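You operate a simulated robot arm through the tools that you are given. There is no shell and no other tool. Be economical: measure what you need, move in short steps, check, and stop when the job is done.

The job below is to be done with a simulated robot arm. You get a single attempt, and the scene is never put back.

## Task
Take the blue thermometer and put it on the steel ledge two top. Put the status marker that says "test" from the test desk top on the green booklet there and the status marker marked "wait" on the steel ledge three top. Switch the lamp switch of rig three on. Fetch the yellow clamp meter and set it on the lower shelf of the kit table. Stack the brass valve marked "V1" from the top deck of the cart on top of the brass valve labelled "V3". Stack the flanged stub labelled "P1" from the packing table top on top of the flanged stub marked "P3". The order is free. Set down upright: blue thermometer, status marker.

The check looks at the end state, three seconds after you hand in, the way a careful person would. Anything else that was tipped, shoved, dropped, spilled or broken makes it a failure.

## Robot
A 6-joint arm with a fingered hand on a trunk, on a base that drives. Base frame: it is fixed to the floor where the robot stands at the start and does not move with it; the origin is under the middle of the robot, x ahead of it, y to its left, z up. Units: m, rad, N and s.
With the tool pointing down near the work surface it reaches from about 0.1 to 0.44 m from the robot's upright axis, wherever it stands. Its first joint turns from -2.897 to 2.897 rad. Places, roughly: blue thermometer [0.5, 0.25, 1]; booklet [-0.75, -1.75, 0.75]; brass valve [2.25, 5.75, 0.75]; flanged stub [4, 6, 0.75]; lamp switch of rig three [2.3, -2.2, 1.8]; lower shelf of the kit table [-1, 4.8, 0.3]; status marker [-0.75, -1.75, 0.75]; steel ledge three top (28x13 cm) [2.04, -2.86, 0.48]; steel ledge two top (28x13 cm) [2.04, -1.48, 0.48]; yellow clamp meter [2.25, 5.75, 0.5]. Payload 5 kg.
The tool frame sits at the grasp point between the pads (the TCP): z along the fingers, y along the line on which they close. The tips reach 0.036 m beyond it. The gripper opens to 0.12 m. The gripper's body begins 0.042 m behind the TCP. The gripper is a hand of 4 fingers: y runs from the thumb to the fingers, the wrist lies at [-0.019, -0.123, -0.211] in the tool frame, and closing takes about 1.5 s.
Orientation is that of the tool frame in the base frame, as [roll, pitch, yaw] about the fixed x, y, z axes, in that order (R = Rz(yaw) Ry(pitch) Rx(roll)). With the fingers straight down and the wrist toward the robot, the tool's x, y and z point along [0, 1, 0], [1, 0, 0] and [0, 0, -1] of the base frame.

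## Interface
- The arm moves only by the tool play_rows. Its argument "motion" is a list that holds one entry, the list of rows, each a list of 7 numbers: the shift along the tool's x, y, z in m, then the turn, a rotation vector about the tool's x, y, z in rad, then the finger opening in m, from 0 to 0.12. In form: [[[x, y, z, wx, wy, wz, hand], ...]]. A call has 1 to 8 rows; each row is the pose to reach, as a shift and turn from the pose commanded when the call began, along the tool's axes at that moment. A row lasts 0.2 s, in which the tool goes at most 0.05 m and 0.15 rad; a call with a longer step from one row to the next is refused whole, and so is a gripper value outside its range. Where a pose cannot be reached the arm comes as near as it can. A force on the tool above 40 N (or 10 N above the force at the start of the call, whichever is more), or a blocked arm, ends the call early, and 0.2 s more pass. Each finger travels about 0.045 m/s and halts on what it meets, pressing with about 25 N; the grip force reading is that of the motor and also rises with nothing between the fingers. The clock runs only during rows and for 0.2 s after the last one: add rows that repeat a pose to give the fingers time. It gives the time, the measured TCP pose, the force on the tool (base axes), the opening and the grip force at its end, in the units of the frame above (readings bear some noise), with the torque about the TCP (base axes, N m) and any sound that the robot's microphone picked up.
- Cameras (640 x 400 px; columns grow to the right, rows downward): "scene" is now at [0.1065, 0.0117, 1.7305]; the picture's right is [0.15, -0.99, 0.00], its down [-0.78, -0.12, -0.62] and it looks along [0.61, 0.09, -0.79] (base axes); focal length 255 px, centre (320, 200). "wrist" rides on the gripper at [0.073, -0.101, -0.142] in the tool frame; the picture's right is [-0.79, 0.29, -0.54], its down [-0.56, -0.70, 0.44] and it looks along [-0.25, 0.65, 0.71] (tool axes); focal length 280 px, centre (320, 200). There is no depth. A picture from a camera that has moved, and an enlarged one, comes with that camera's place and axes in the base frame and with its lens.
- capture(camera): a new picture of that camera. The clock stands still meanwhile.
- raise_lower(by): slides the trunk up (or, below 0, down) by that many m; the arm and the scene camera ride with it, the base frame stays. It gives what a move gives, with no picture.
- base_move(legs): drives the robot by 1 to 6 legs, each [ahead, turn to the left] in m and rad, along the robot's own axes; the way and the turn of a leg run together, so that a leg with both is an arc; at most 1.5 m and 3.142 rad a leg. The arm and the cameras ride along, it lands a little off, and it stops where it bumps. It gives what a move gives.
- set_grasp(shape): the hand has 4 fingers and takes this shape, open, in about a second: jaw (thumb against the fingers, like two jaws); tri (thumb and two fingers); tip (a fingertip pinch); poke (one finger out to press); point (the index stretched); flat (the hand flat); cup (the hand cupped); fist (a fist). The gripper value then closes the fingers along that shape, each until it touches; the sizes above hold for jaw. It gives what a move gives, with no picture.
- head_to(pan, tilt): turns the head with the scene camera to pan (to the left, within 1.501 rad either way) and tilt (down, from -0.506 to 1.204), counted from straight ahead of the robot. It gives what a move gives.
- enlarge(camera, box): a new picture of the part [left, top, right, bottom] of that camera's present view, enlarged. The clock stands still meanwhile.
- job_done(): hands the job in; it is judged then, once.

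Work in short steps. Places have to be worked out from the pictures, the camera data and where the tool is seen: move nearer, look again, correct. Check each grasp and each placing, and mend what went wrong. You have 196 turns and 182 pictures in all, those below and enlarged ones among them. Open the gripper and draw the arm clear of the work before you hand the job in, unless the task says otherwise; then end with one line.

The tools are called after "Call:" as a command line: name --argument value ..., lists and objects as JSON in quotes. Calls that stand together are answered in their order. play_rows: Moves the arm, as the interface text tells. Its arguments: {"type":"object","properties":{"motion":{"type":"array"}},"required":["motion"]} The other tools are called the same way: raise_lower (by) slides the trunk up or down; set_grasp (shape) gives the hand a shape; base_move (legs) drives the base; head_to (pan, tilt) turns the head that bears the scene camera; capture (camera) takes a picture; enlarge (camera, box) takes an enlarged picture of a part of a camera's view; job_done () hands the job in.

At the start:

```text
t: 0.0
position: [0.714, -0.046, 1.1461]
orientation: [3.14, -0.001, 1.57]
contact_force: [0.1, 0.5, 0.0]
torque: [0.0, 0.0, -0.03]
gripper_width: 0.1194
finger_force: 0.0
shape: jaw
trunk travel left (down, up): [-0.75, 0.09]
robot x, y, heading: [0.0031, 0.0005, -0.002]
head pan, tilt: [0.152, 0.904]
```

scene: 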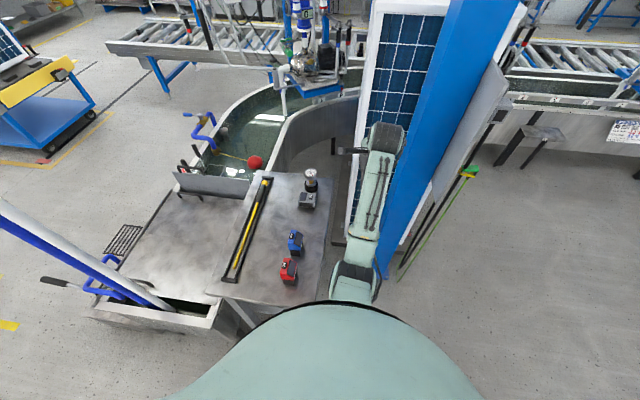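
wrist: 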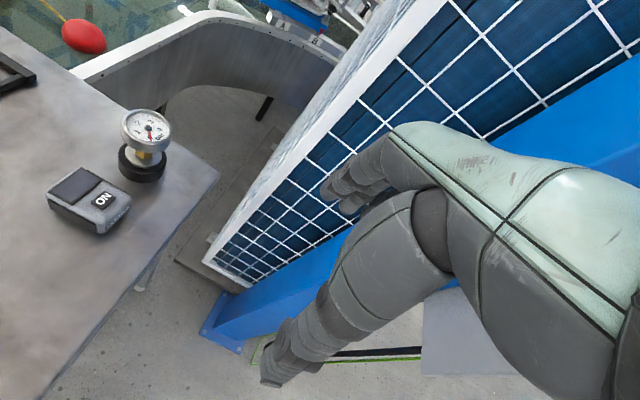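

The table at front-left holds a grey, a blue and a red device; I'll enlarge that part to identify the blue thermometer.

Call:
enlarge --camera "scene" --box '[220, 150, 380, 310]'

Call:
head_to --pan -1.4 --tilt 0.5

Call:
capture --camera "scene"

```text
2.50 times, centred on (300, 230) of scene
camera zoom: at [0.1065, 0.0117, 1.7305], right [0.15, -0.99, 0.0], down [-0.78, -0.12, -0.62], along [0.61, 0.09, -0.79], focal length 638 px, centre (370, 125)
```

zoom: 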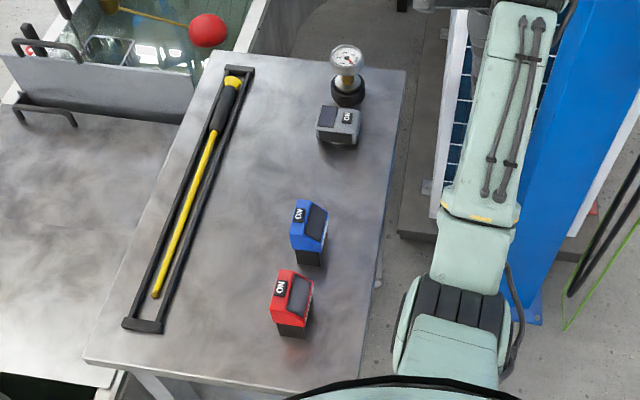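

```text
t: 1.6
position: [0.7138, -0.0445, 1.147]
orientation: [-3.141, 0.002, 1.572]
contact_force: [0.0, -0.5, -0.2]
torque: [-0.01, 0.0, 0.03]
gripper_width: 0.1198
finger_force: 0.0
shape: jaw
trunk travel left (down, up): [-0.75, 0.09]
robot x, y, heading: [0.0011, 0.0026, -0.0]
head pan, tilt: [-1.4, 0.499]
```

```text
178 pictures are left
camera scene: at [0.0476, -0.0893, 1.7645], right [-0.99, -0.17, 0.0], down [-0.08, 0.47, -0.88], along [0.15, -0.86, -0.48], focal length 255 px, centre (320, 200)
```

scene: 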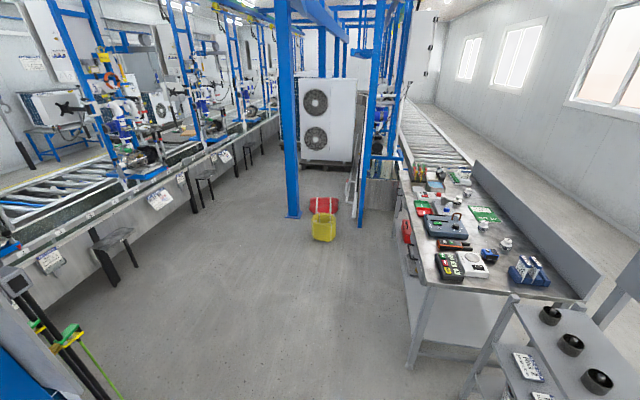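

The blue thermometer triangulates to about (0.53, 0.17) on a table at z≈0.81, top about 1.0, with the red one some 0.11 m nearer the robot. I'll look back to the table and bring the hand nearer, staying above.

Call:
head_to --pan 0.15 --tilt 0.9

Call:
play_rows --motion '[[[0.035, -0.03, 0, 0, 0, 0, 0.12], [0.07, -0.06, 0, 0, 0, 0, 0.12], [0.105, -0.09, 0, 0, 0, 0, 0.12], [0.14, -0.12, 0, 0, 0, 0, 0.12], [0.175, -0.15, 0, 0, 0, 0, 0.12], [0.21, -0.18, 0, 0, 0, 0, 0.12], [0.21, -0.18, 0, 0, 0, 0, 0.12]]]'

Call:
capture --camera "scene"

Call:
capture --camera "wrist"

```text
t: 3.3
position: [0.7131, -0.0461, 1.1465]
orientation: [3.141, -0.001, 1.571]
contact_force: [0.2, 0.2, 0.7]
torque: [0.0, -0.03, 0.01]
gripper_width: 0.1195
finger_force: 0.0
shape: jaw
trunk travel left (down, up): [-0.75, 0.09]
robot x, y, heading: [-0.003, 0.0019, -0.001]
head pan, tilt: [0.15, 0.901]
```

```text
t: 4.9
position: [0.5313, 0.1653, 1.1473]
orientation: [-3.141, 0.0, 1.57]
contact_force: [-0.2, -0.6, -0.1]
torque: [0.04, -0.03, -0.01]
gripper_width: 0.1201
finger_force: 0.0
shape: jaw
trunk travel left (down, up): [-0.75, 0.09]
robot x, y, heading: [0.0006, -0.0027, -0.007]
head pan, tilt: [0.15, 0.901]
```

```text
177 pictures are left
camera scene: at [0.1075, 0.0109, 1.7306], right [0.15, -0.99, 0.0], down [-0.78, -0.12, -0.62], along [0.61, 0.09, -0.78], focal length 255 px, centre (320, 200)
```

scene: 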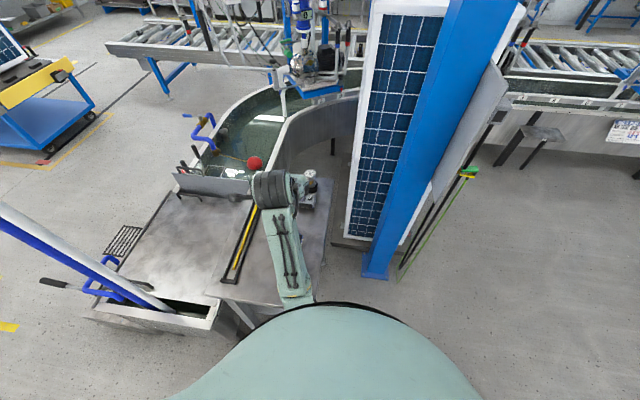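

```text
176 pictures are left
camera wrist: at [0.431, 0.2382, 1.2907], right [0.29, -0.79, 0.54], down [-0.7, -0.56, -0.44], along [0.65, -0.25, -0.71], focal length 280 px, centre (320, 200)
```

wrist: 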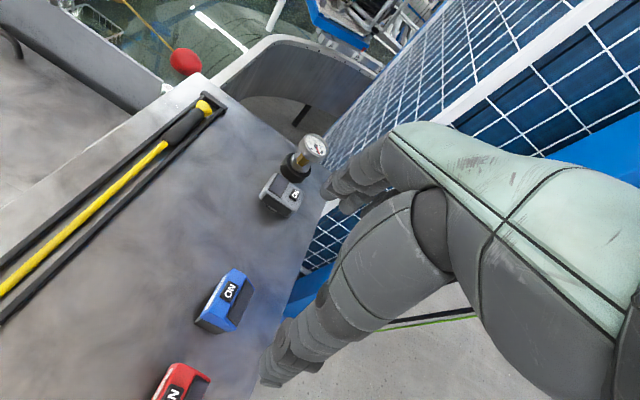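

Refined: the blue head centre is at ≈(0.535, 0.160), spanning z≈0.88–0.955. I descend partway over it and look again.

Call:
play_rows --motion '[[[-0.005, 0.004, 0.04, 0, 0, 0, 0.11], [-0.005, 0.004, 0.08, 0, 0, 0, 0.11], [-0.005, 0.004, 0.12, 0, 0, 0, 0.11], [-0.005, 0.004, 0.12, 0, 0, 0, 0.11]]]'

Call:
capture --camera "wrist"

Call:
enlarge --camera "scene" --box '[220, 150, 380, 310]'

```text
t: 5.9
position: [0.5395, 0.1602, 1.0246]
orientation: [-3.141, -0.001, 1.571]
contact_force: [0.5, -0.8, -0.5]
torque: [-0.01, 0.0, 0.01]
gripper_width: 0.11
finger_force: 0.0
shape: jaw
trunk travel left (down, up): [-0.75, 0.09]
robot x, y, heading: [-0.0023, -0.0013, 0.001]
head pan, tilt: [0.15, 0.901]
```

```text
175 pictures are left
camera wrist: at [0.4394, 0.2307, 1.1695], right [0.29, -0.79, 0.54], down [-0.7, -0.56, -0.44], along [0.65, -0.25, -0.71], focal length 280 px, centre (320, 200)
```

wrist: 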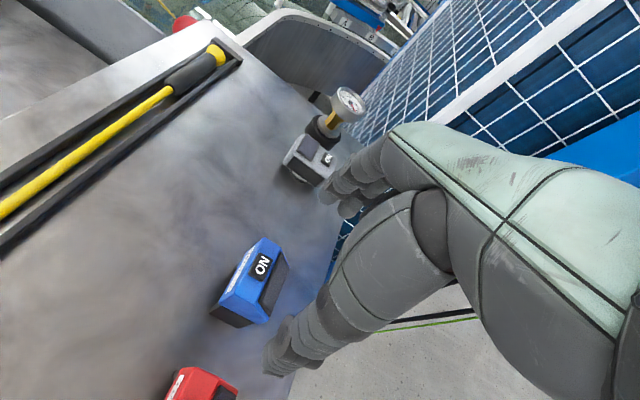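

```text
2.50 times, centred on (300, 230) of scene
camera zoom: at [0.1068, 0.0116, 1.7307], right [0.15, -0.99, 0.0], down [-0.78, -0.12, -0.62], along [0.61, 0.09, -0.78], focal length 638 px, centre (370, 125)
```

zoom: 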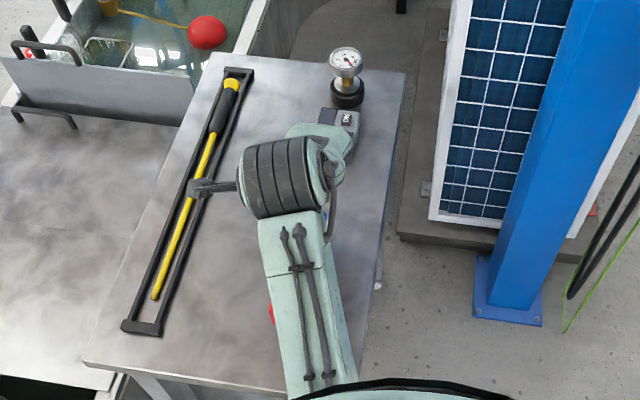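

Label ray re-solves to (0.541, 0.178), head spans x .52–.565, y .14–.19, so the TCP is well centred. Descend to z≈0.93 and close.

Call:
play_rows --motion '[[[0.003, 0.001, 0.03, 0, 0, 0, 0.11], [0.003, 0.001, 0.06, 0, 0, 0, 0.11], [0.003, 0.001, 0.095, 0, 0, 0, 0.11], [0.003, 0.001, 0.095, 0, 0, 0, 0.11]]]'

Call:
capture --camera "wrist"

```text
t: 6.9
position: [0.5384, 0.1606, 0.9327]
orientation: [-3.141, 0.0, 1.571]
contact_force: [0.5, -0.1, 0.7]
torque: [0.02, 0.0, 0.0]
gripper_width: 0.1101
finger_force: 0.1
shape: jaw
trunk travel left (down, up): [-0.75, 0.09]
robot x, y, heading: [0.0016, 0.0012, 0.001]
head pan, tilt: [0.15, 0.901]
```

```text
173 pictures are left
camera wrist: at [0.4384, 0.2326, 1.0761], right [0.29, -0.79, 0.54], down [-0.7, -0.56, -0.44], along [0.65, -0.25, -0.71], focal length 280 px, centre (320, 200)
```

wrist: 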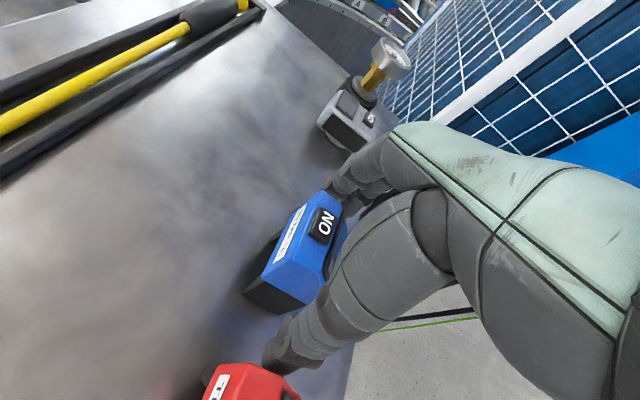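

The head sits between thumb and fingers; close now.

Call:
play_rows --motion '[[[0, 0, 0, 0, 0, 0, 0.07], [0, 0, 0, 0, 0, 0, 0.05], [0, 0, 0, 0, 0, 0, 0.03], [0, 0, 0, 0, 0, 0, 0.03], [0, 0, 0, 0, 0, 0, 0.03], [0, 0, 0, 0, 0, 0, 0.03], [0, 0, 0, 0, 0, 0, 0.03], [0, 0, 0, 0, 0, 0, 0.03]]]'

Call:
capture --camera "wrist"

```text
t: 8.7
position: [0.5379, 0.1599, 0.9339]
orientation: [3.141, 0.0, 1.571]
contact_force: [-0.7, -0.1, -1.2]
torque: [0.01, 0.01, -0.01]
gripper_width: 0.0526
finger_force: 24.8
shape: jaw
trunk travel left (down, up): [-0.75, 0.09]
robot x, y, heading: [0.0, 0.0036, 0.004]
head pan, tilt: [0.15, 0.901]
```

```text
172 pictures are left
camera wrist: at [0.4386, 0.2327, 1.0763], right [0.29, -0.79, 0.54], down [-0.7, -0.56, -0.44], along [0.65, -0.25, -0.71], focal length 280 px, centre (320, 200)
```

wrist: 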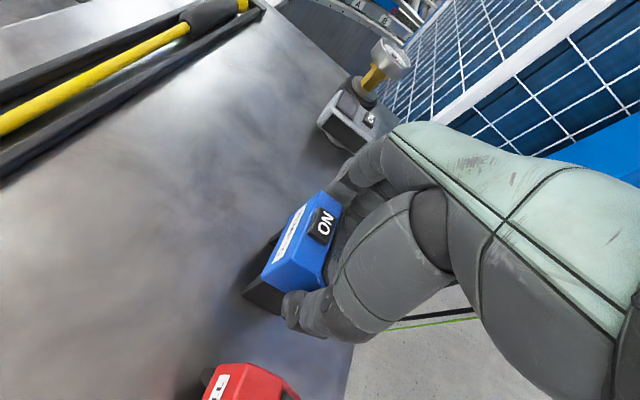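

Gripped at 0.053. Lift straight up.

Call:
play_rows --motion '[[[0, 0, -0.03, 0, 0, 0, 0.03], [0, 0, -0.07, 0, 0, 0, 0.03], [0, 0, -0.11, 0, 0, 0, 0.03], [0, 0, -0.15, 0, 0, 0, 0.03], [0, 0, -0.19, 0, 0, 0, 0.03], [0, 0, -0.19, 0, 0, 0, 0.03]]]'

Call:
capture --camera "wrist"

Call:
head_to --pan -0.8 --tilt 0.4

Call:
capture --camera "scene"

```text
t: 10.1
position: [0.5371, 0.1624, 1.1228]
orientation: [-3.141, -0.001, 1.571]
contact_force: [0.3, 0.0, -2.1]
torque: [-0.02, 0.0, 0.0]
gripper_width: 0.0527
finger_force: 25.4
shape: jaw
trunk travel left (down, up): [-0.75, 0.09]
robot x, y, heading: [-0.0012, -0.0006, 0.003]
head pan, tilt: [0.15, 0.901]
```

```text
171 pictures are left
camera wrist: at [0.4372, 0.2351, 1.2664], right [0.29, -0.79, 0.54], down [-0.7, -0.56, -0.44], along [0.65, -0.25, -0.71], focal length 280 px, centre (320, 200)
```

wrist: 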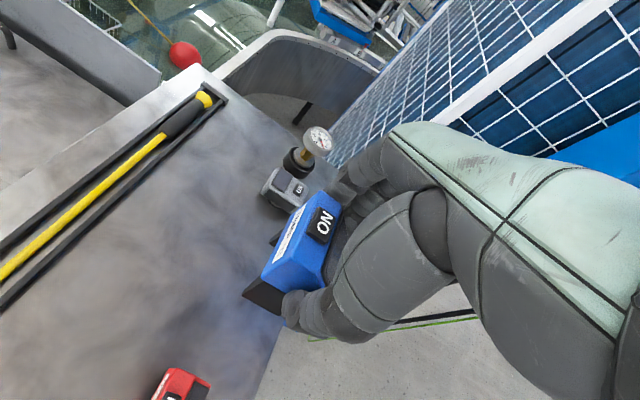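

```text
t: 11.3
position: [0.5379, 0.1621, 1.1227]
orientation: [3.141, 0.0, 1.569]
contact_force: [0.4, 0.1, -1.7]
torque: [-0.01, 0.02, -0.03]
gripper_width: 0.0524
finger_force: 24.6
shape: jaw
trunk travel left (down, up): [-0.75, 0.09]
robot x, y, heading: [0.0029, -0.0058, -0.001]
head pan, tilt: [-0.799, 0.4]
```

```text
170 pictures are left
camera scene: at [0.0969, -0.0658, 1.7737], right [-0.72, -0.7, 0.0], down [-0.27, 0.28, -0.92], along [0.64, -0.66, -0.39], focal length 255 px, centre (320, 200)
```

scene: 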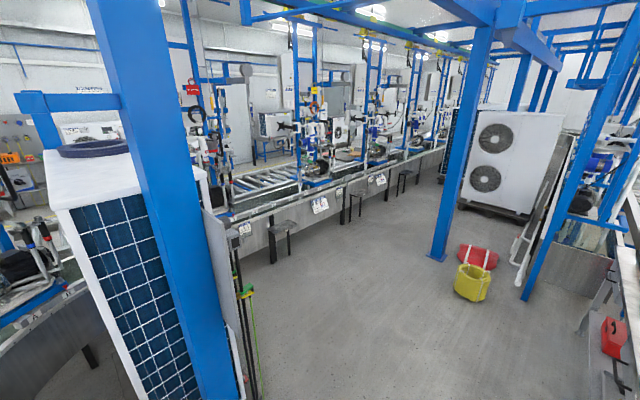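

The thermometer is held upright and clear. Ledge two projects at px (281,226) – confirmed. I check what is around/behind before driving.

Call:
head_to --pan -1.5 --tilt 0.8

Call:
capture --camera "scene"

Call:
head_to --pan 1.5 --tilt 0.6

Call:
capture --camera "scene"

```text
t: 12.4
position: [0.5383, 0.1631, 1.123]
orientation: [-3.14, 0.0, 1.571]
contact_force: [-0.2, -0.6, -1.4]
torque: [-0.04, -0.02, 0.02]
gripper_width: 0.0527
finger_force: 24.5
shape: jaw
trunk travel left (down, up): [-0.75, 0.09]
robot x, y, heading: [0.0003, 0.0013, -0.001]
head pan, tilt: [-1.499, 0.799]
```

```text
169 pictures are left
camera scene: at [0.0381, -0.0799, 1.7386], right [-1.0, -0.07, 0.0], down [-0.05, 0.71, -0.7], along [0.05, -0.7, -0.72], focal length 255 px, centre (320, 200)
```

scene: 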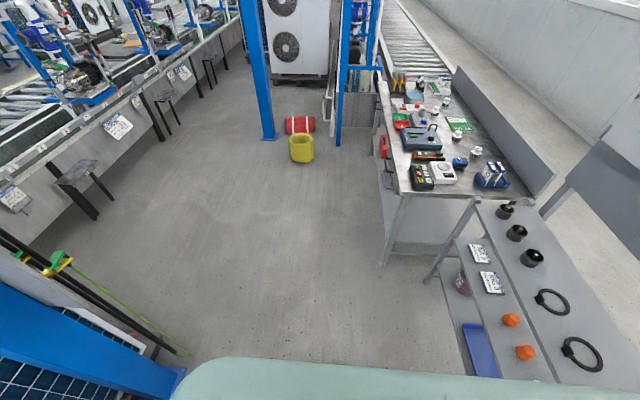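

```text
t: 15.0
position: [0.5383, 0.1631, 1.1227]
orientation: [3.141, -0.001, 1.571]
contact_force: [0.1, 0.4, -2.4]
torque: [-0.02, 0.02, -0.03]
gripper_width: 0.0527
finger_force: 24.6
shape: jaw
trunk travel left (down, up): [-0.75, 0.09]
robot x, y, heading: [0.0002, 0.0004, -0.005]
head pan, tilt: [1.499, 0.6]
```

```text
168 pictures are left
camera scene: at [0.0386, 0.0887, 1.7555], right [1.0, -0.07, 0.0], down [-0.04, -0.56, -0.82], along [0.06, 0.82, -0.57], focal length 255 px, centre (320, 200)
```

scene: 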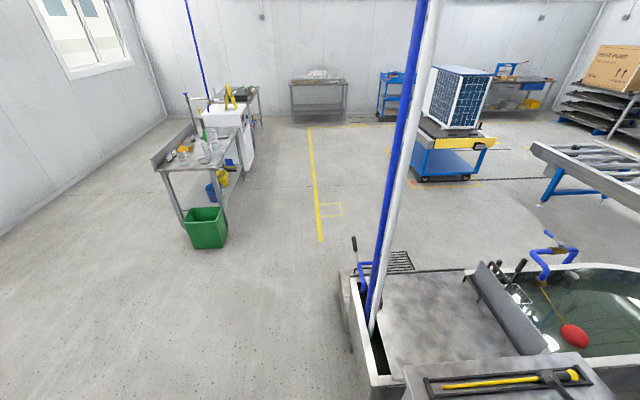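

Route: back 0.15, turn right, drive into the aisle between the posts, then turn back toward the ledge.

Call:
base_move --legs '[[-0.15, 0], [0, -1.2], [1.35, 0], [0, 1.0]]'

Call:
head_to --pan 0 --tilt 0.6

Call:
capture --camera "scene"

```text
t: 29.9
position: [0.9585, -1.1441, 1.1223]
orientation: [3.141, 0.0, 1.445]
contact_force: [0.7, -0.4, -1.9]
torque: [-0.06, 0.03, -0.01]
gripper_width: 0.0522
finger_force: 24.3
shape: jaw
trunk travel left (down, up): [-0.75, 0.09]
robot x, y, heading: [0.4066, -1.2395, -0.127]
head pan, tilt: [1.499, 0.6]
```

```text
t: 31.5
position: [0.9589, -1.1439, 1.1225]
orientation: [-3.141, 0.001, 1.446]
contact_force: [-1.0, 0.2, -2.9]
torque: [-0.03, 0.02, -0.01]
gripper_width: 0.0521
finger_force: 24.8
shape: jaw
trunk travel left (down, up): [-0.75, 0.09]
robot x, y, heading: [0.4077, -1.2378, -0.129]
head pan, tilt: [0.0, 0.6]
```

```text
167 pictures are left
camera scene: at [0.5237, -1.2526, 1.7555], right [-0.12, -0.99, 0.0], down [-0.56, 0.07, -0.82], along [0.82, -0.1, -0.57], focal length 255 px, centre (320, 200)
```

scene: 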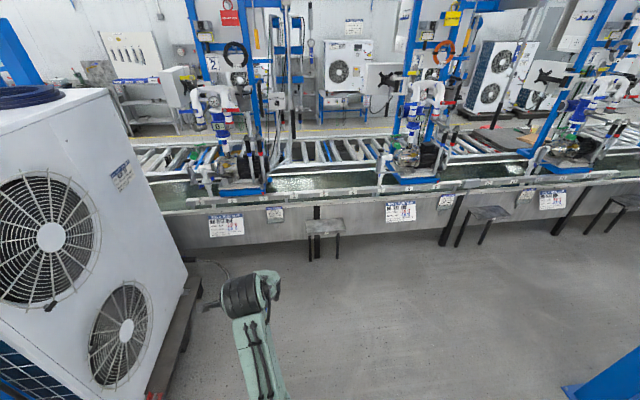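

Ledge two is confirmed straight ahead. Drive to about (1.5, -1.48) facing +x.

Call:
base_move --legs '[[0, -0.09], [1.1, 0], [0, 0.217]]'

Call:
head_to --pan 0 --tilt 0.95

Call:
capture --camera "scene"

```text
t: 39.2
position: [2.0348, -1.3348, 1.1229]
orientation: [-3.142, 0.001, 1.554]
contact_force: [-0.1, 1.2, -1.7]
torque: [-0.01, 0.03, 0.01]
gripper_width: 0.0522
finger_force: 24.7
shape: jaw
trunk travel left (down, up): [-0.75, 0.09]
robot x, y, heading: [1.4963, -1.487, -0.017]
head pan, tilt: [0.0, 0.6]
```

```text
t: 40.1
position: [2.0353, -1.3335, 1.1226]
orientation: [-3.141, 0.001, 1.553]
contact_force: [0.6, 0.7, -2.2]
torque: [-0.01, -0.02, 0.0]
gripper_width: 0.0523
finger_force: 25.6
shape: jaw
trunk travel left (down, up): [-0.75, 0.09]
robot x, y, heading: [1.4944, -1.4862, -0.02]
head pan, tilt: [0.0, 0.949]
```

```text
166 pictures are left
camera scene: at [1.5998, -1.4888, 1.7271], right [-0.02, -1.0, 0.0], down [-0.81, 0.01, -0.58], along [0.58, -0.01, -0.81], focal length 255 px, centre (320, 200)
```

scene: 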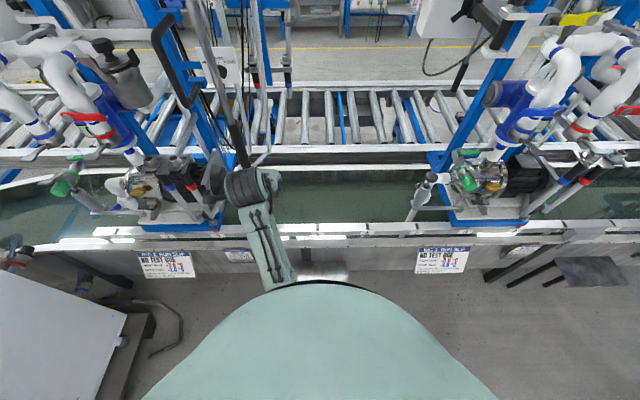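

The dome hides most of the ledge. I move the held thermometer over the ledge centre, slightly toward its front (x≈2.01) to keep the fingers off the line's panel, then lower the trunk partway.

Call:
play_rows --motion '[[[-0.04, -0.008, 0, 0, 0, 0, 0.03], [-0.08, -0.016, 0, 0, 0, 0, 0.03], [-0.12, -0.025, 0, 0, 0, 0, 0.03], [-0.146, -0.025, 0, 0, 0, 0, 0.03], [-0.146, -0.025, 0, 0, 0, 0, 0.03]]]'

Call:
raise_lower --by -0.3

Call:
capture --camera "wrist"

Call:
capture --camera "scene"

```text
t: 41.3
position: [2.008, -1.4829, 1.121]
orientation: [3.141, -0.001, 1.554]
contact_force: [0.0, -0.3, -2.4]
torque: [-0.03, -0.03, 0.01]
gripper_width: 0.0525
finger_force: 24.7
shape: jaw
trunk travel left (down, up): [-0.75, 0.09]
robot x, y, heading: [1.494, -1.49, -0.015]
head pan, tilt: [0.0, 0.949]
```

```text
t: 44.3
position: [2.0076, -1.4846, 0.8217]
orientation: [-3.14, 0.0, 1.552]
contact_force: [-0.3, 0.2, -1.5]
torque: [-0.04, -0.01, -0.02]
gripper_width: 0.0522
finger_force: 24.5
shape: jaw
trunk travel left (down, up): [-0.45, 0.39]
robot x, y, heading: [1.4945, -1.4882, -0.015]
head pan, tilt: [0.0, 0.949]
```

```text
165 pictures are left
camera wrist: at [1.9094, -1.4095, 0.9648], right [0.27, -0.79, 0.54], down [-0.71, -0.55, -0.44], along [0.65, -0.26, -0.71], focal length 280 px, centre (320, 200)
```

wrist: 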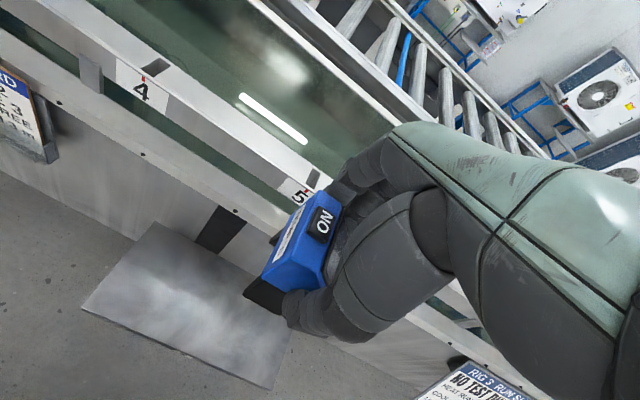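

```text
164 pictures are left
camera scene: at [1.5995, -1.489, 1.4271], right [-0.02, -1.0, 0.0], down [-0.81, 0.01, -0.58], along [0.58, -0.01, -0.81], focal length 255 px, centre (320, 200)
```

scene: 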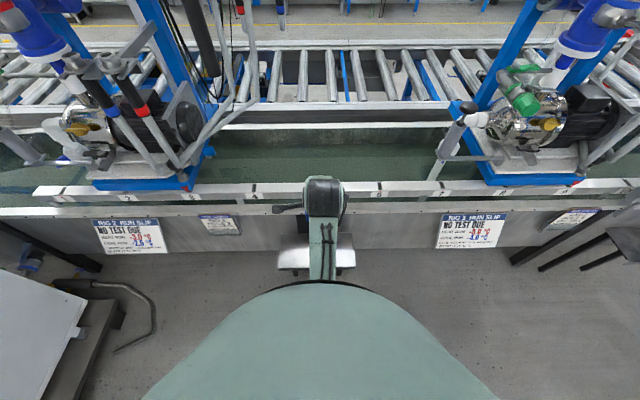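

Ledge spans x 1.963–2.108, y -1.336…-1.62. I shift forward 0.015 and lower the trunk 0.19, then inspect the gap.

Call:
play_rows --motion '[[[0, 0.015, 0, 0, 0, 0, 0.03], [0, 0.015, 0, 0, 0, 0, 0.03]]]'

Call:
raise_lower --by -0.19

Call:
capture --camera "wrist"

```text
t: 44.9
position: [2.0226, -1.4832, 0.8232]
orientation: [-3.14, 0.0, 1.554]
contact_force: [0.1, -0.5, -1.7]
torque: [-0.05, 0.0, 0.0]
gripper_width: 0.0523
finger_force: 24.8
shape: jaw
trunk travel left (down, up): [-0.45, 0.39]
robot x, y, heading: [1.4967, -1.4872, -0.019]
head pan, tilt: [0.0, 0.949]
```

```text
t: 47.0
position: [2.0223, -1.4835, 0.6317]
orientation: [3.14, 0.001, 1.553]
contact_force: [0.5, 0.5, -2.1]
torque: [0.0, 0.0, -0.02]
gripper_width: 0.0523
finger_force: 24.9
shape: jaw
trunk travel left (down, up): [-0.26, 0.58]
robot x, y, heading: [1.4944, -1.4881, -0.018]
head pan, tilt: [0.0, 0.949]
```

```text
163 pictures are left
camera wrist: at [1.9237, -1.4087, 0.7751], right [0.27, -0.79, 0.54], down [-0.71, -0.55, -0.44], along [0.65, -0.26, -0.71], focal length 280 px, centre (320, 200)
```

wrist: 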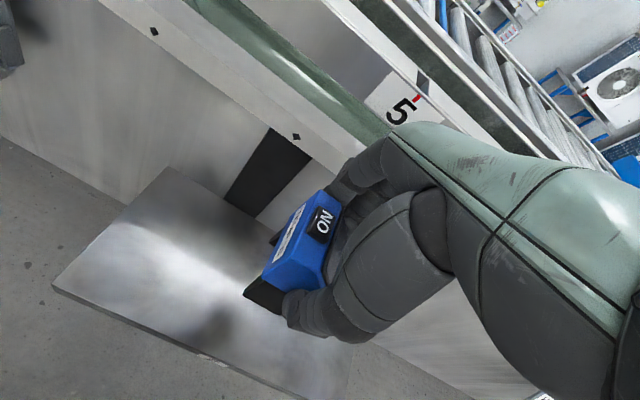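

Clear of the panel. Descend 0.022 gently and read the force.

Call:
play_rows --motion '[[[0, 0, 0.008, 0, 0, 0, 0.03], [0, 0, 0.016, 0, 0, 0, 0.03], [0, 0, 0.022, 0, 0, 0, 0.03], [0, 0, 0.022, 0, 0, 0, 0.03]]]'

Call:
capture --camera "wrist"

```text
t: 48.0
position: [2.0231, -1.4841, 0.6091]
orientation: [-3.141, 0.001, 1.552]
contact_force: [0.9, 0.5, -1.8]
torque: [0.01, -0.02, 0.02]
gripper_width: 0.0523
finger_force: 25.2
shape: jaw
trunk travel left (down, up): [-0.26, 0.58]
robot x, y, heading: [1.4932, -1.4865, -0.015]
head pan, tilt: [0.0, 0.949]
```

```text
162 pictures are left
camera wrist: at [1.9245, -1.4097, 0.7537], right [0.27, -0.79, 0.54], down [-0.71, -0.55, -0.44], along [0.65, -0.26, -0.71], focal length 280 px, centre (320, 200)
```

wrist: 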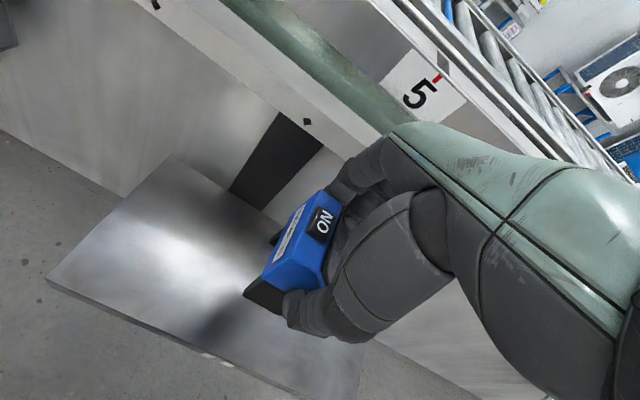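

No contact yet; continue down in small increments.

Call:
play_rows --motion '[[[0, 0, 0.003, 0, 0, 0, 0.03], [0, 0, 0.006, 0, 0, 0, 0.03], [0, 0, 0.008, 0, 0, 0, 0.03], [0, 0, 0.008, 0, 0, 0, 0.03]]]'

```text
t: 49.0
position: [2.024, -1.4833, 0.6011]
orientation: [3.139, 0.001, 1.554]
contact_force: [-0.2, 0.0, -2.0]
torque: [0.01, 0.03, 0.0]
gripper_width: 0.0523
finger_force: 24.5
shape: jaw
trunk travel left (down, up): [-0.26, 0.58]
robot x, y, heading: [1.4929, -1.489, -0.019]
head pan, tilt: [0.0, 0.949]
```

Call:
play_rows --motion '[[[0, 0, 0.003, 0, 0, 0, 0.03], [0, 0, 0.006, 0, 0, 0, 0.03], [0, 0, 0.006, 0, 0, 0, 0.03]]]'

Call:
capture --camera "wrist"

```text
t: 49.8
position: [2.0218, -1.4827, 0.5967]
orientation: [3.141, 0.0, 1.554]
contact_force: [-0.9, 0.9, -2.1]
torque: [-0.05, -0.01, 0.0]
gripper_width: 0.0522
finger_force: 24.8
shape: jaw
trunk travel left (down, up): [-0.26, 0.58]
robot x, y, heading: [1.4979, -1.4884, -0.021]
head pan, tilt: [0.0, 0.949]
```

```text
161 pictures are left
camera wrist: at [1.9239, -1.4087, 0.7399], right [0.27, -0.79, 0.54], down [-0.71, -0.55, -0.44], along [0.65, -0.26, -0.71], focal length 280 px, centre (320, 200)
```

wrist: 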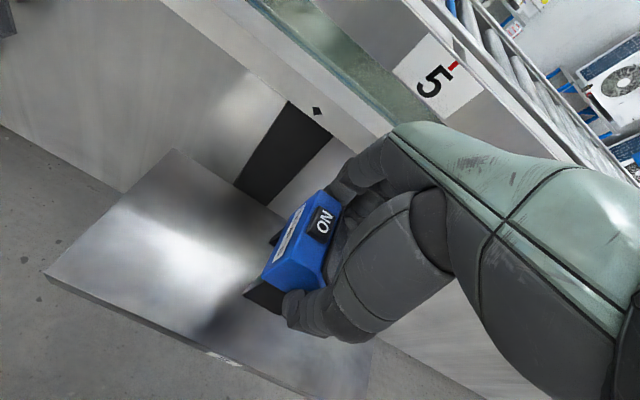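

Still free. Continue, small increments, several per call watching the force.

Call:
play_rows --motion '[[[0, 0, 0.003, 0, 0, 0, 0.03], [0, 0, 0.006, 0, 0, 0, 0.03], [0, 0, 0.006, 0, 0, 0, 0.03]]]'

Call:
play_rows --motion '[[[0, 0, 0.002, 0, 0, 0, 0.03], [0, 0, 0.004, 0, 0, 0, 0.03], [0, 0, 0.004, 0, 0, 0, 0.03]]]'

```text
t: 50.5
position: [2.0236, -1.4823, 0.5904]
orientation: [-3.141, 0.001, 1.553]
contact_force: [0.0, 0.7, -3.3]
torque: [-0.02, -0.01, 0.04]
gripper_width: 0.0523
finger_force: 25.1
shape: jaw
trunk travel left (down, up): [-0.26, 0.58]
robot x, y, heading: [1.4957, -1.4893, -0.018]
head pan, tilt: [0.0, 0.949]
```

```text
t: 51.4
position: [2.023, -1.4835, 0.587]
orientation: [-3.142, -0.002, 1.554]
contact_force: [-0.2, 0.1, -2.5]
torque: [-0.03, 0.0, 0.0]
gripper_width: 0.0524
finger_force: 25.3
shape: jaw
trunk travel left (down, up): [-0.26, 0.58]
robot x, y, heading: [1.4983, -1.4879, -0.017]
head pan, tilt: [0.0, 0.949]
```

Triangulating the ledge corner gives z≈0.465, so contact is imminent. Continue finely.

Call:
play_rows --motion '[[[0, 0, 0.002, 0, 0, 0, 0.03], [0, 0, 0.004, 0, 0, 0, 0.03], [0, 0, 0.004, 0, 0, 0, 0.03]]]'

Call:
play_rows --motion '[[[0, 0, 0.002, 0, 0, 0, 0.03], [0, 0, 0.004, 0, 0, 0, 0.03], [0, 0, 0.004, 0, 0, 0, 0.03]]]'

Call:
capture --camera "wrist"

```text
t: 52.1
position: [2.022, -1.4838, 0.5827]
orientation: [-3.14, -0.001, 1.554]
contact_force: [0.1, 0.0, -2.0]
torque: [-0.02, 0.04, -0.01]
gripper_width: 0.0522
finger_force: 24.5
shape: jaw
trunk travel left (down, up): [-0.26, 0.58]
robot x, y, heading: [1.4929, -1.488, -0.019]
head pan, tilt: [0.0, 0.949]
```

```text
t: 53.0
position: [2.0212, -1.4833, 0.579]
orientation: [-3.141, 0.0, 1.554]
contact_force: [0.6, -0.5, -2.3]
torque: [-0.04, 0.0, -0.02]
gripper_width: 0.0522
finger_force: 25.3
shape: jaw
trunk travel left (down, up): [-0.26, 0.58]
robot x, y, heading: [1.4939, -1.4871, -0.019]
head pan, tilt: [0.0, 0.949]
```

```text
160 pictures are left
camera wrist: at [1.9231, -1.4085, 0.7214], right [0.27, -0.79, 0.54], down [-0.71, -0.55, -0.44], along [0.65, -0.26, -0.71], focal length 280 px, centre (320, 200)
```

wrist: 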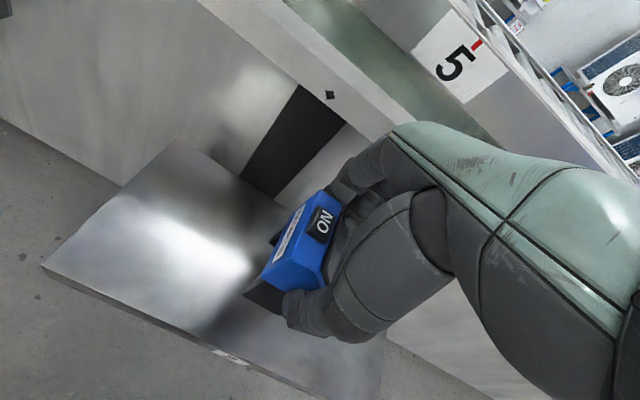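

Call:
play_rows --motion '[[[0, 0, 0.002, 0, 0, 0, 0.03], [0, 0, 0.004, 0, 0, 0, 0.03], [0, 0, 0.004, 0, 0, 0, 0.03]]]'

Call:
play_rows --motion '[[[0, 0, 0.002, 0, 0, 0, 0.03], [0, 0, 0.004, 0, 0, 0, 0.03], [0, 0, 0.004, 0, 0, 0, 0.03]]]'

Call:
enlarge --camera "wrist" --box '[200, 150, 400, 350]'

```text
t: 53.8
position: [2.0231, -1.483, 0.5732]
orientation: [-3.14, 0.001, 1.555]
contact_force: [-0.3, -0.2, -1.4]
torque: [-0.04, 0.02, 0.01]
gripper_width: 0.052
finger_force: 24.7
shape: jaw
trunk travel left (down, up): [-0.26, 0.58]
robot x, y, heading: [1.4972, -1.4893, -0.018]
head pan, tilt: [0.0, 0.949]
```

```text
t: 54.5
position: [2.0223, -1.4829, 0.5688]
orientation: [3.141, 0.0, 1.554]
contact_force: [0.4, -0.4, -0.7]
torque: [-0.04, -0.01, -0.01]
gripper_width: 0.0521
finger_force: 24.9
shape: jaw
trunk travel left (down, up): [-0.26, 0.58]
robot x, y, heading: [1.4926, -1.4893, -0.018]
head pan, tilt: [0.0, 0.949]
```

```text
2.00 times, centred on (300, 250) of wrist
camera zoom: at [1.9241, -1.4088, 0.7134], right [0.27, -0.79, 0.54], down [-0.71, -0.55, -0.44], along [0.65, -0.26, -0.71], focal length 561 px, centre (360, 100)
```

zoom: 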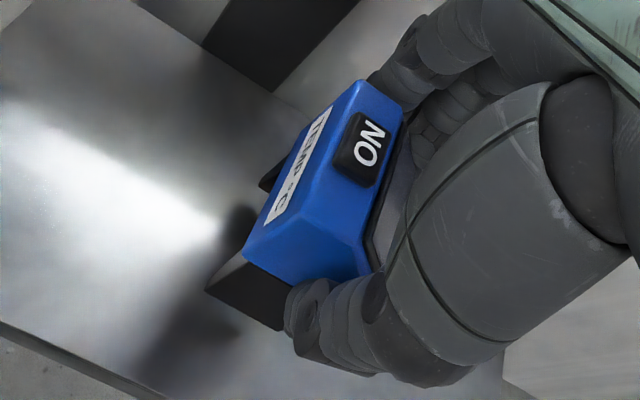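

Weight reading is fading (−0.7): touching soon. Another 4 mm.

Call:
play_rows --motion '[[[0, 0, 0.002, 0, 0, 0, 0.03], [0, 0, 0.004, 0, 0, 0, 0.03], [0, 0, 0.004, 0, 0, 0, 0.03]]]'

```text
t: 55.4
position: [2.0217, -1.4846, 0.5662]
orientation: [3.141, -0.001, 1.554]
contact_force: [-0.3, 0.7, -2.1]
torque: [-0.05, 0.05, -0.02]
gripper_width: 0.0522
finger_force: 24.8
shape: jaw
trunk travel left (down, up): [-0.26, 0.58]
robot x, y, heading: [1.4959, -1.4861, -0.019]
head pan, tilt: [0.0, 0.949]
```

Call:
play_rows --motion '[[[0, 0, 0.002, 0, 0, 0, 0.03], [0, 0, 0.004, 0, 0, 0, 0.03], [0, 0, 0.004, 0, 0, 0, 0.03]]]'

Call:
play_rows --motion '[[[0, 0, 0.002, 0, 0, 0, 0.03], [0, 0, 0.004, 0, 0, 0, 0.03], [0, 0, 0.004, 0, 0, 0, 0.03]]]'

Call:
enlarge --camera "wrist" --box '[200, 150, 400, 350]'

```text
t: 56.1
position: [2.0207, -1.4837, 0.5616]
orientation: [-3.141, -0.001, 1.555]
contact_force: [-0.5, 0.7, -2.2]
torque: [-0.02, 0.02, -0.02]
gripper_width: 0.0522
finger_force: 25.0
shape: jaw
trunk travel left (down, up): [-0.26, 0.58]
robot x, y, heading: [1.4943, -1.4892, -0.017]
head pan, tilt: [0.0, 0.949]
```

```text
t: 57.0
position: [2.0218, -1.4839, 0.5574]
orientation: [-3.141, 0.0, 1.553]
contact_force: [0.9, 0.8, -2.3]
torque: [0.0, 0.03, 0.01]
gripper_width: 0.0522
finger_force: 25.1
shape: jaw
trunk travel left (down, up): [-0.26, 0.58]
robot x, y, heading: [1.4959, -1.4891, -0.017]
head pan, tilt: [0.0, 0.949]
```

```text
2.00 times, centred on (300, 250) of wrist
camera zoom: at [1.9235, -1.4086, 0.7006], right [0.27, -0.79, 0.54], down [-0.71, -0.55, -0.44], along [0.65, -0.26, -0.71], focal length 561 px, centre (360, 100)
```

zoom: 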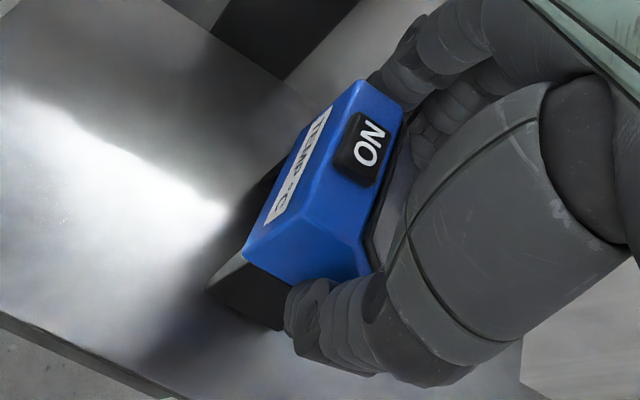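

The shadow is closing on the handle bottom; from the image the bottom is ~0.085 below the TCP, so contact should be near z≈0.55. Continue finely.

Call:
play_rows --motion '[[[0, 0, 0.002, 0, 0, 0, 0.03], [0, 0, 0.004, 0, 0, 0, 0.03], [0, 0, 0.004, 0, 0, 0, 0.03]]]'

Call:
play_rows --motion '[[[0, 0, 0.002, 0, 0, 0, 0.03], [0, 0, 0.004, 0, 0, 0, 0.03], [0, 0, 0.004, 0, 0, 0, 0.03]]]'

```text
t: 57.8
position: [2.0223, -1.4829, 0.5545]
orientation: [3.141, 0.0, 1.553]
contact_force: [1.2, -0.2, -1.6]
torque: [-0.02, 0.01, 0.0]
gripper_width: 0.0522
finger_force: 25.4
shape: jaw
trunk travel left (down, up): [-0.26, 0.58]
robot x, y, heading: [1.4931, -1.4884, -0.022]
head pan, tilt: [0.0, 0.949]
```

```text
t: 58.5
position: [2.0226, -1.4838, 0.5516]
orientation: [3.137, 0.001, 1.553]
contact_force: [0.0, -2.4, 16.3]
torque: [-0.03, -0.08, -0.01]
gripper_width: 0.0528
finger_force: 25.4
shape: jaw
trunk travel left (down, up): [-0.26, 0.58]
robot x, y, heading: [1.4947, -1.4869, -0.015]
head pan, tilt: [0.0, 0.949]
```

Contact (16 N). Ease up 1.5 mm, open modestly, then check.

Call:
play_rows --motion '[[[0, 0, -0.001, 0, 0, 0, 0.03], [0, 0, -0.0015, 0, 0, 0, 0.055], [0, 0, -0.0015, 0, 0, 0, 0.065], [0, 0, -0.0015, 0, 0, 0, 0.075], [0, 0, -0.0015, 0, 0, 0, 0.085], [0, 0, -0.0015, 0, 0, 0, 0.085], [0, 0, -0.0015, 0, 0, 0, 0.085]]]'

Call:
capture --camera "wrist"

```text
t: 60.1
position: [2.0228, -1.4822, 0.55]
orientation: [3.141, 0.001, 1.553]
contact_force: [-0.5, -0.5, 0.4]
torque: [-0.04, -0.03, -0.01]
gripper_width: 0.0846
finger_force: 0.1
shape: jaw
trunk travel left (down, up): [-0.26, 0.58]
robot x, y, heading: [1.4948, -1.4887, -0.02]
head pan, tilt: [0.0, 0.949]
```

```text
157 pictures are left
camera wrist: at [1.9241, -1.4079, 0.6946], right [0.27, -0.79, 0.54], down [-0.71, -0.55, -0.44], along [0.65, -0.26, -0.71], focal length 280 px, centre (320, 200)
```

wrist: 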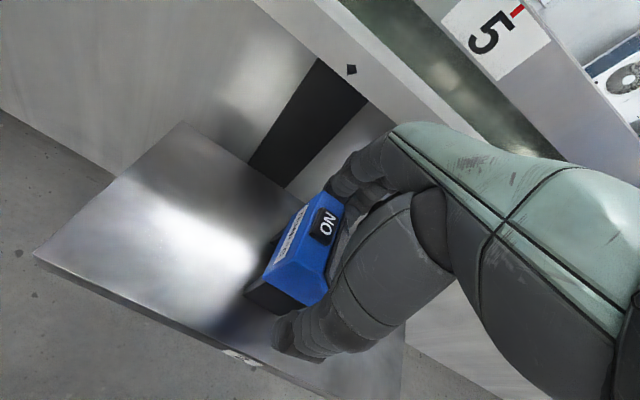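

Released, standing. Rise straight up by arm and trunk, then view.

Call:
play_rows --motion '[[[0, 0, -0.03, 0, 0, 0, 0.085], [0, 0, -0.07, 0, 0, 0, 0.085], [0, 0, -0.11, 0, 0, 0, 0.085], [0, 0, -0.15, 0, 0, 0, 0.11]]]'

Call:
raise_lower --by 0.45

Call:
capture --camera "wrist"

Call:
head_to --pan -0.7 --tilt 0.1

Call:
capture --camera "scene"

```text
t: 61.1
position: [2.0286, -1.4824, 0.6698]
orientation: [3.137, 0.0, 1.553]
contact_force: [-0.4, 0.2, -0.6]
torque: [-0.03, 0.0, 0.01]
gripper_width: 0.1098
finger_force: 0.1
shape: jaw
out of reach, approached as far as the arm can: row 4
trunk travel left (down, up): [-0.26, 0.58]
robot x, y, heading: [1.4967, -1.4859, -0.018]
head pan, tilt: [0.0, 0.949]
```

```text
refused: 0.45 is not a number from -0.4 to 0.4
```

```text
156 pictures are left
camera wrist: at [1.9307, -1.4083, 0.8126], right [0.27, -0.79, 0.54], down [-0.71, -0.55, -0.45], along [0.65, -0.26, -0.71], focal length 280 px, centre (320, 200)
```

wrist: 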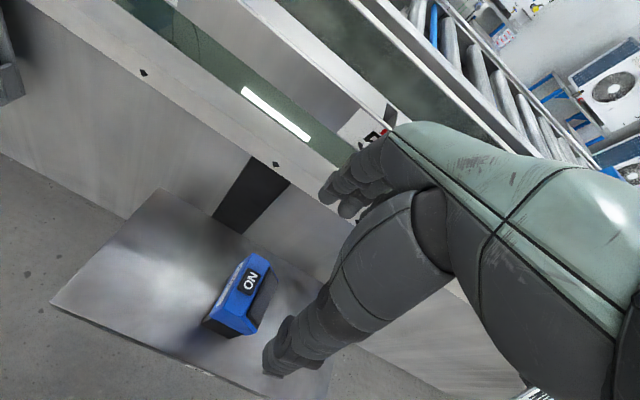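

```text
t: 62.3
position: [2.0283, -1.4836, 0.669]
orientation: [3.14, 0.0, 1.553]
contact_force: [0.0, 0.3, 0.1]
torque: [0.02, -0.03, 0.02]
gripper_width: 0.1098
finger_force: 0.1
shape: jaw
trunk travel left (down, up): [-0.26, 0.58]
robot x, y, heading: [1.4986, -1.4918, -0.015]
head pan, tilt: [-0.7, 0.099]
```

```text
155 pictures are left
camera scene: at [1.5961, -1.5482, 1.3116], right [-0.66, -0.75, 0.0], down [-0.08, 0.07, -0.99], along [0.75, -0.65, -0.1], focal length 255 px, centre (320, 200)
```

scene: 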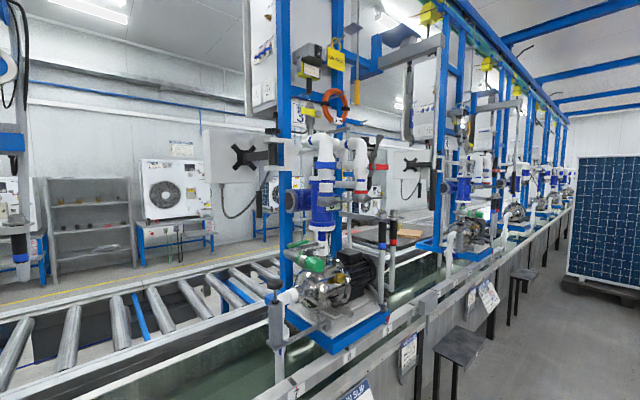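

The thermometer stands upright on ledge two. Now the lamp switch: raise the trunk and look at rig three around (2.3,-2.2,1.8).

Call:
raise_lower --by 0.4

Call:
raise_lower --by 0.17

Call:
capture --camera "scene"

Call:
enlarge --camera "scene" --box '[230, 80, 430, 280]'

```text
t: 66.2
position: [2.0301, -1.4834, 1.0686]
orientation: [3.136, 0.0, 1.553]
contact_force: [0.3, 0.0, -0.6]
torque: [-0.03, 0.0, 0.01]
gripper_width: 0.11
finger_force: 0.1
shape: jaw
trunk travel left (down, up): [-0.66, 0.18]
robot x, y, heading: [1.4943, -1.487, -0.02]
head pan, tilt: [-0.7, 0.099]
```

```text
t: 68.1
position: [2.0308, -1.4815, 1.2385]
orientation: [3.137, 0.0, 1.553]
contact_force: [0.3, -0.7, 1.0]
torque: [0.02, 0.01, 0.01]
gripper_width: 0.1099
finger_force: 0.1
shape: jaw
trunk travel left (down, up): [-0.83, 0.01]
robot x, y, heading: [1.4933, -1.4884, -0.016]
head pan, tilt: [-0.7, 0.099]
```

```text
154 pictures are left
camera scene: at [1.5962, -1.5482, 1.8816], right [-0.66, -0.75, 0.0], down [-0.07, 0.07, -0.99], along [0.75, -0.65, -0.1], focal length 255 px, centre (320, 200)
```

scene: 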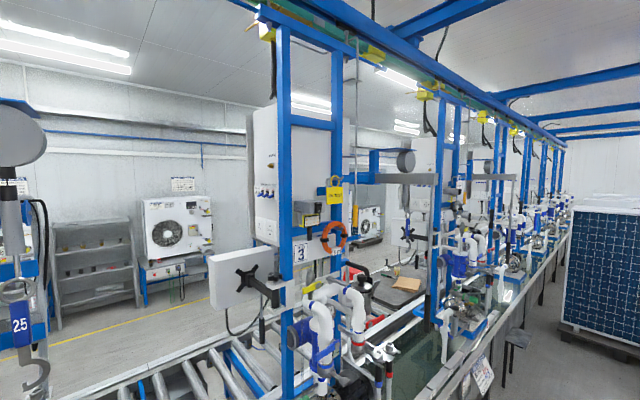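

```text
2.00 times, centred on (330, 180) of scene
camera zoom: at [1.5962, -1.5482, 1.8816], right [-0.66, -0.75, 0.0], down [-0.07, 0.07, -0.99], along [0.75, -0.65, -0.1], focal length 510 px, centre (300, 240)
```

zoom: 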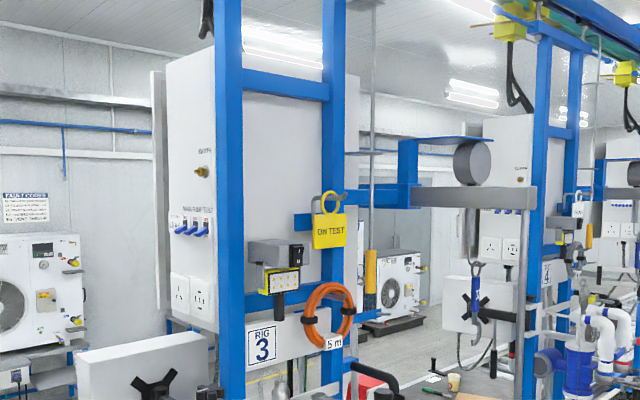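

The grey box with black rocker and LED lamp on rig 3's post (zoom ≈(298,253)) is the lamp switch. I drive over to stand in front of rig three.

Call:
base_move --legs '[[-0.08, 0], [0, -1.55], [0.68, 0], [0, 1.55]]'

Call:
head_to --pan 0 --tilt 0.1

Call:
capture --camera "scene"

```text
t: 81.8
position: [1.9139, -2.1934, 1.2396]
orientation: [3.137, 0.001, 1.467]
contact_force: [-0.4, 0.6, 0.4]
torque: [0.0, 0.03, 0.01]
gripper_width: 0.1101
finger_force: 0.0
shape: jaw
trunk travel left (down, up): [-0.83, 0.01]
robot x, y, heading: [1.3821, -2.1506, -0.105]
head pan, tilt: [-0.7, 0.099]
```

```text
t: 82.9
position: [1.9141, -2.1922, 1.2389]
orientation: [3.138, 0.0, 1.468]
contact_force: [-0.2, -0.2, 0.0]
torque: [0.04, 0.04, -0.04]
gripper_width: 0.1101
finger_force: 0.0
shape: jaw
trunk travel left (down, up): [-0.83, 0.01]
robot x, y, heading: [1.3794, -2.1516, -0.107]
head pan, tilt: [0.0, 0.099]
```

```text
152 pictures are left
camera scene: at [1.5041, -2.1643, 1.8816], right [-0.1, -0.99, 0.0], down [-0.1, 0.01, -1.0], along [0.99, -0.1, -0.1], focal length 255 px, centre (320, 200)
```

scene: 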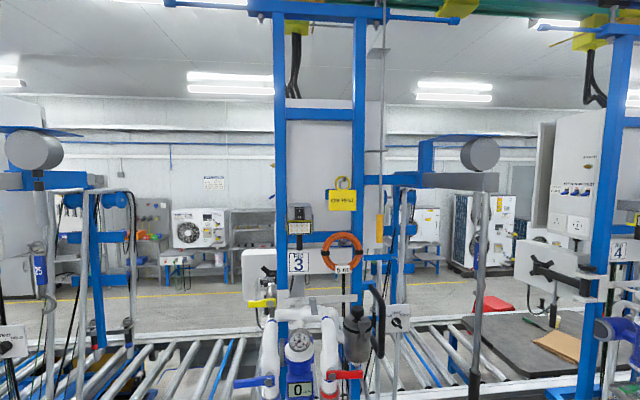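

Call:
enlarge --camera "scene" --box '[260, 170, 380, 290]'

```text
3.33 times, centred on (320, 230) of scene
camera zoom: at [1.5041, -2.1643, 1.8816], right [-0.1, -0.99, 0.0], down [-0.1, 0.01, -1.0], along [0.99, -0.1, -0.1], focal length 850 px, centre (320, 100)
```

zoom: 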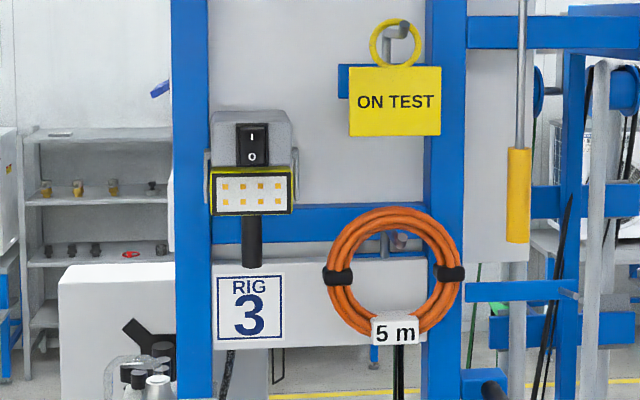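

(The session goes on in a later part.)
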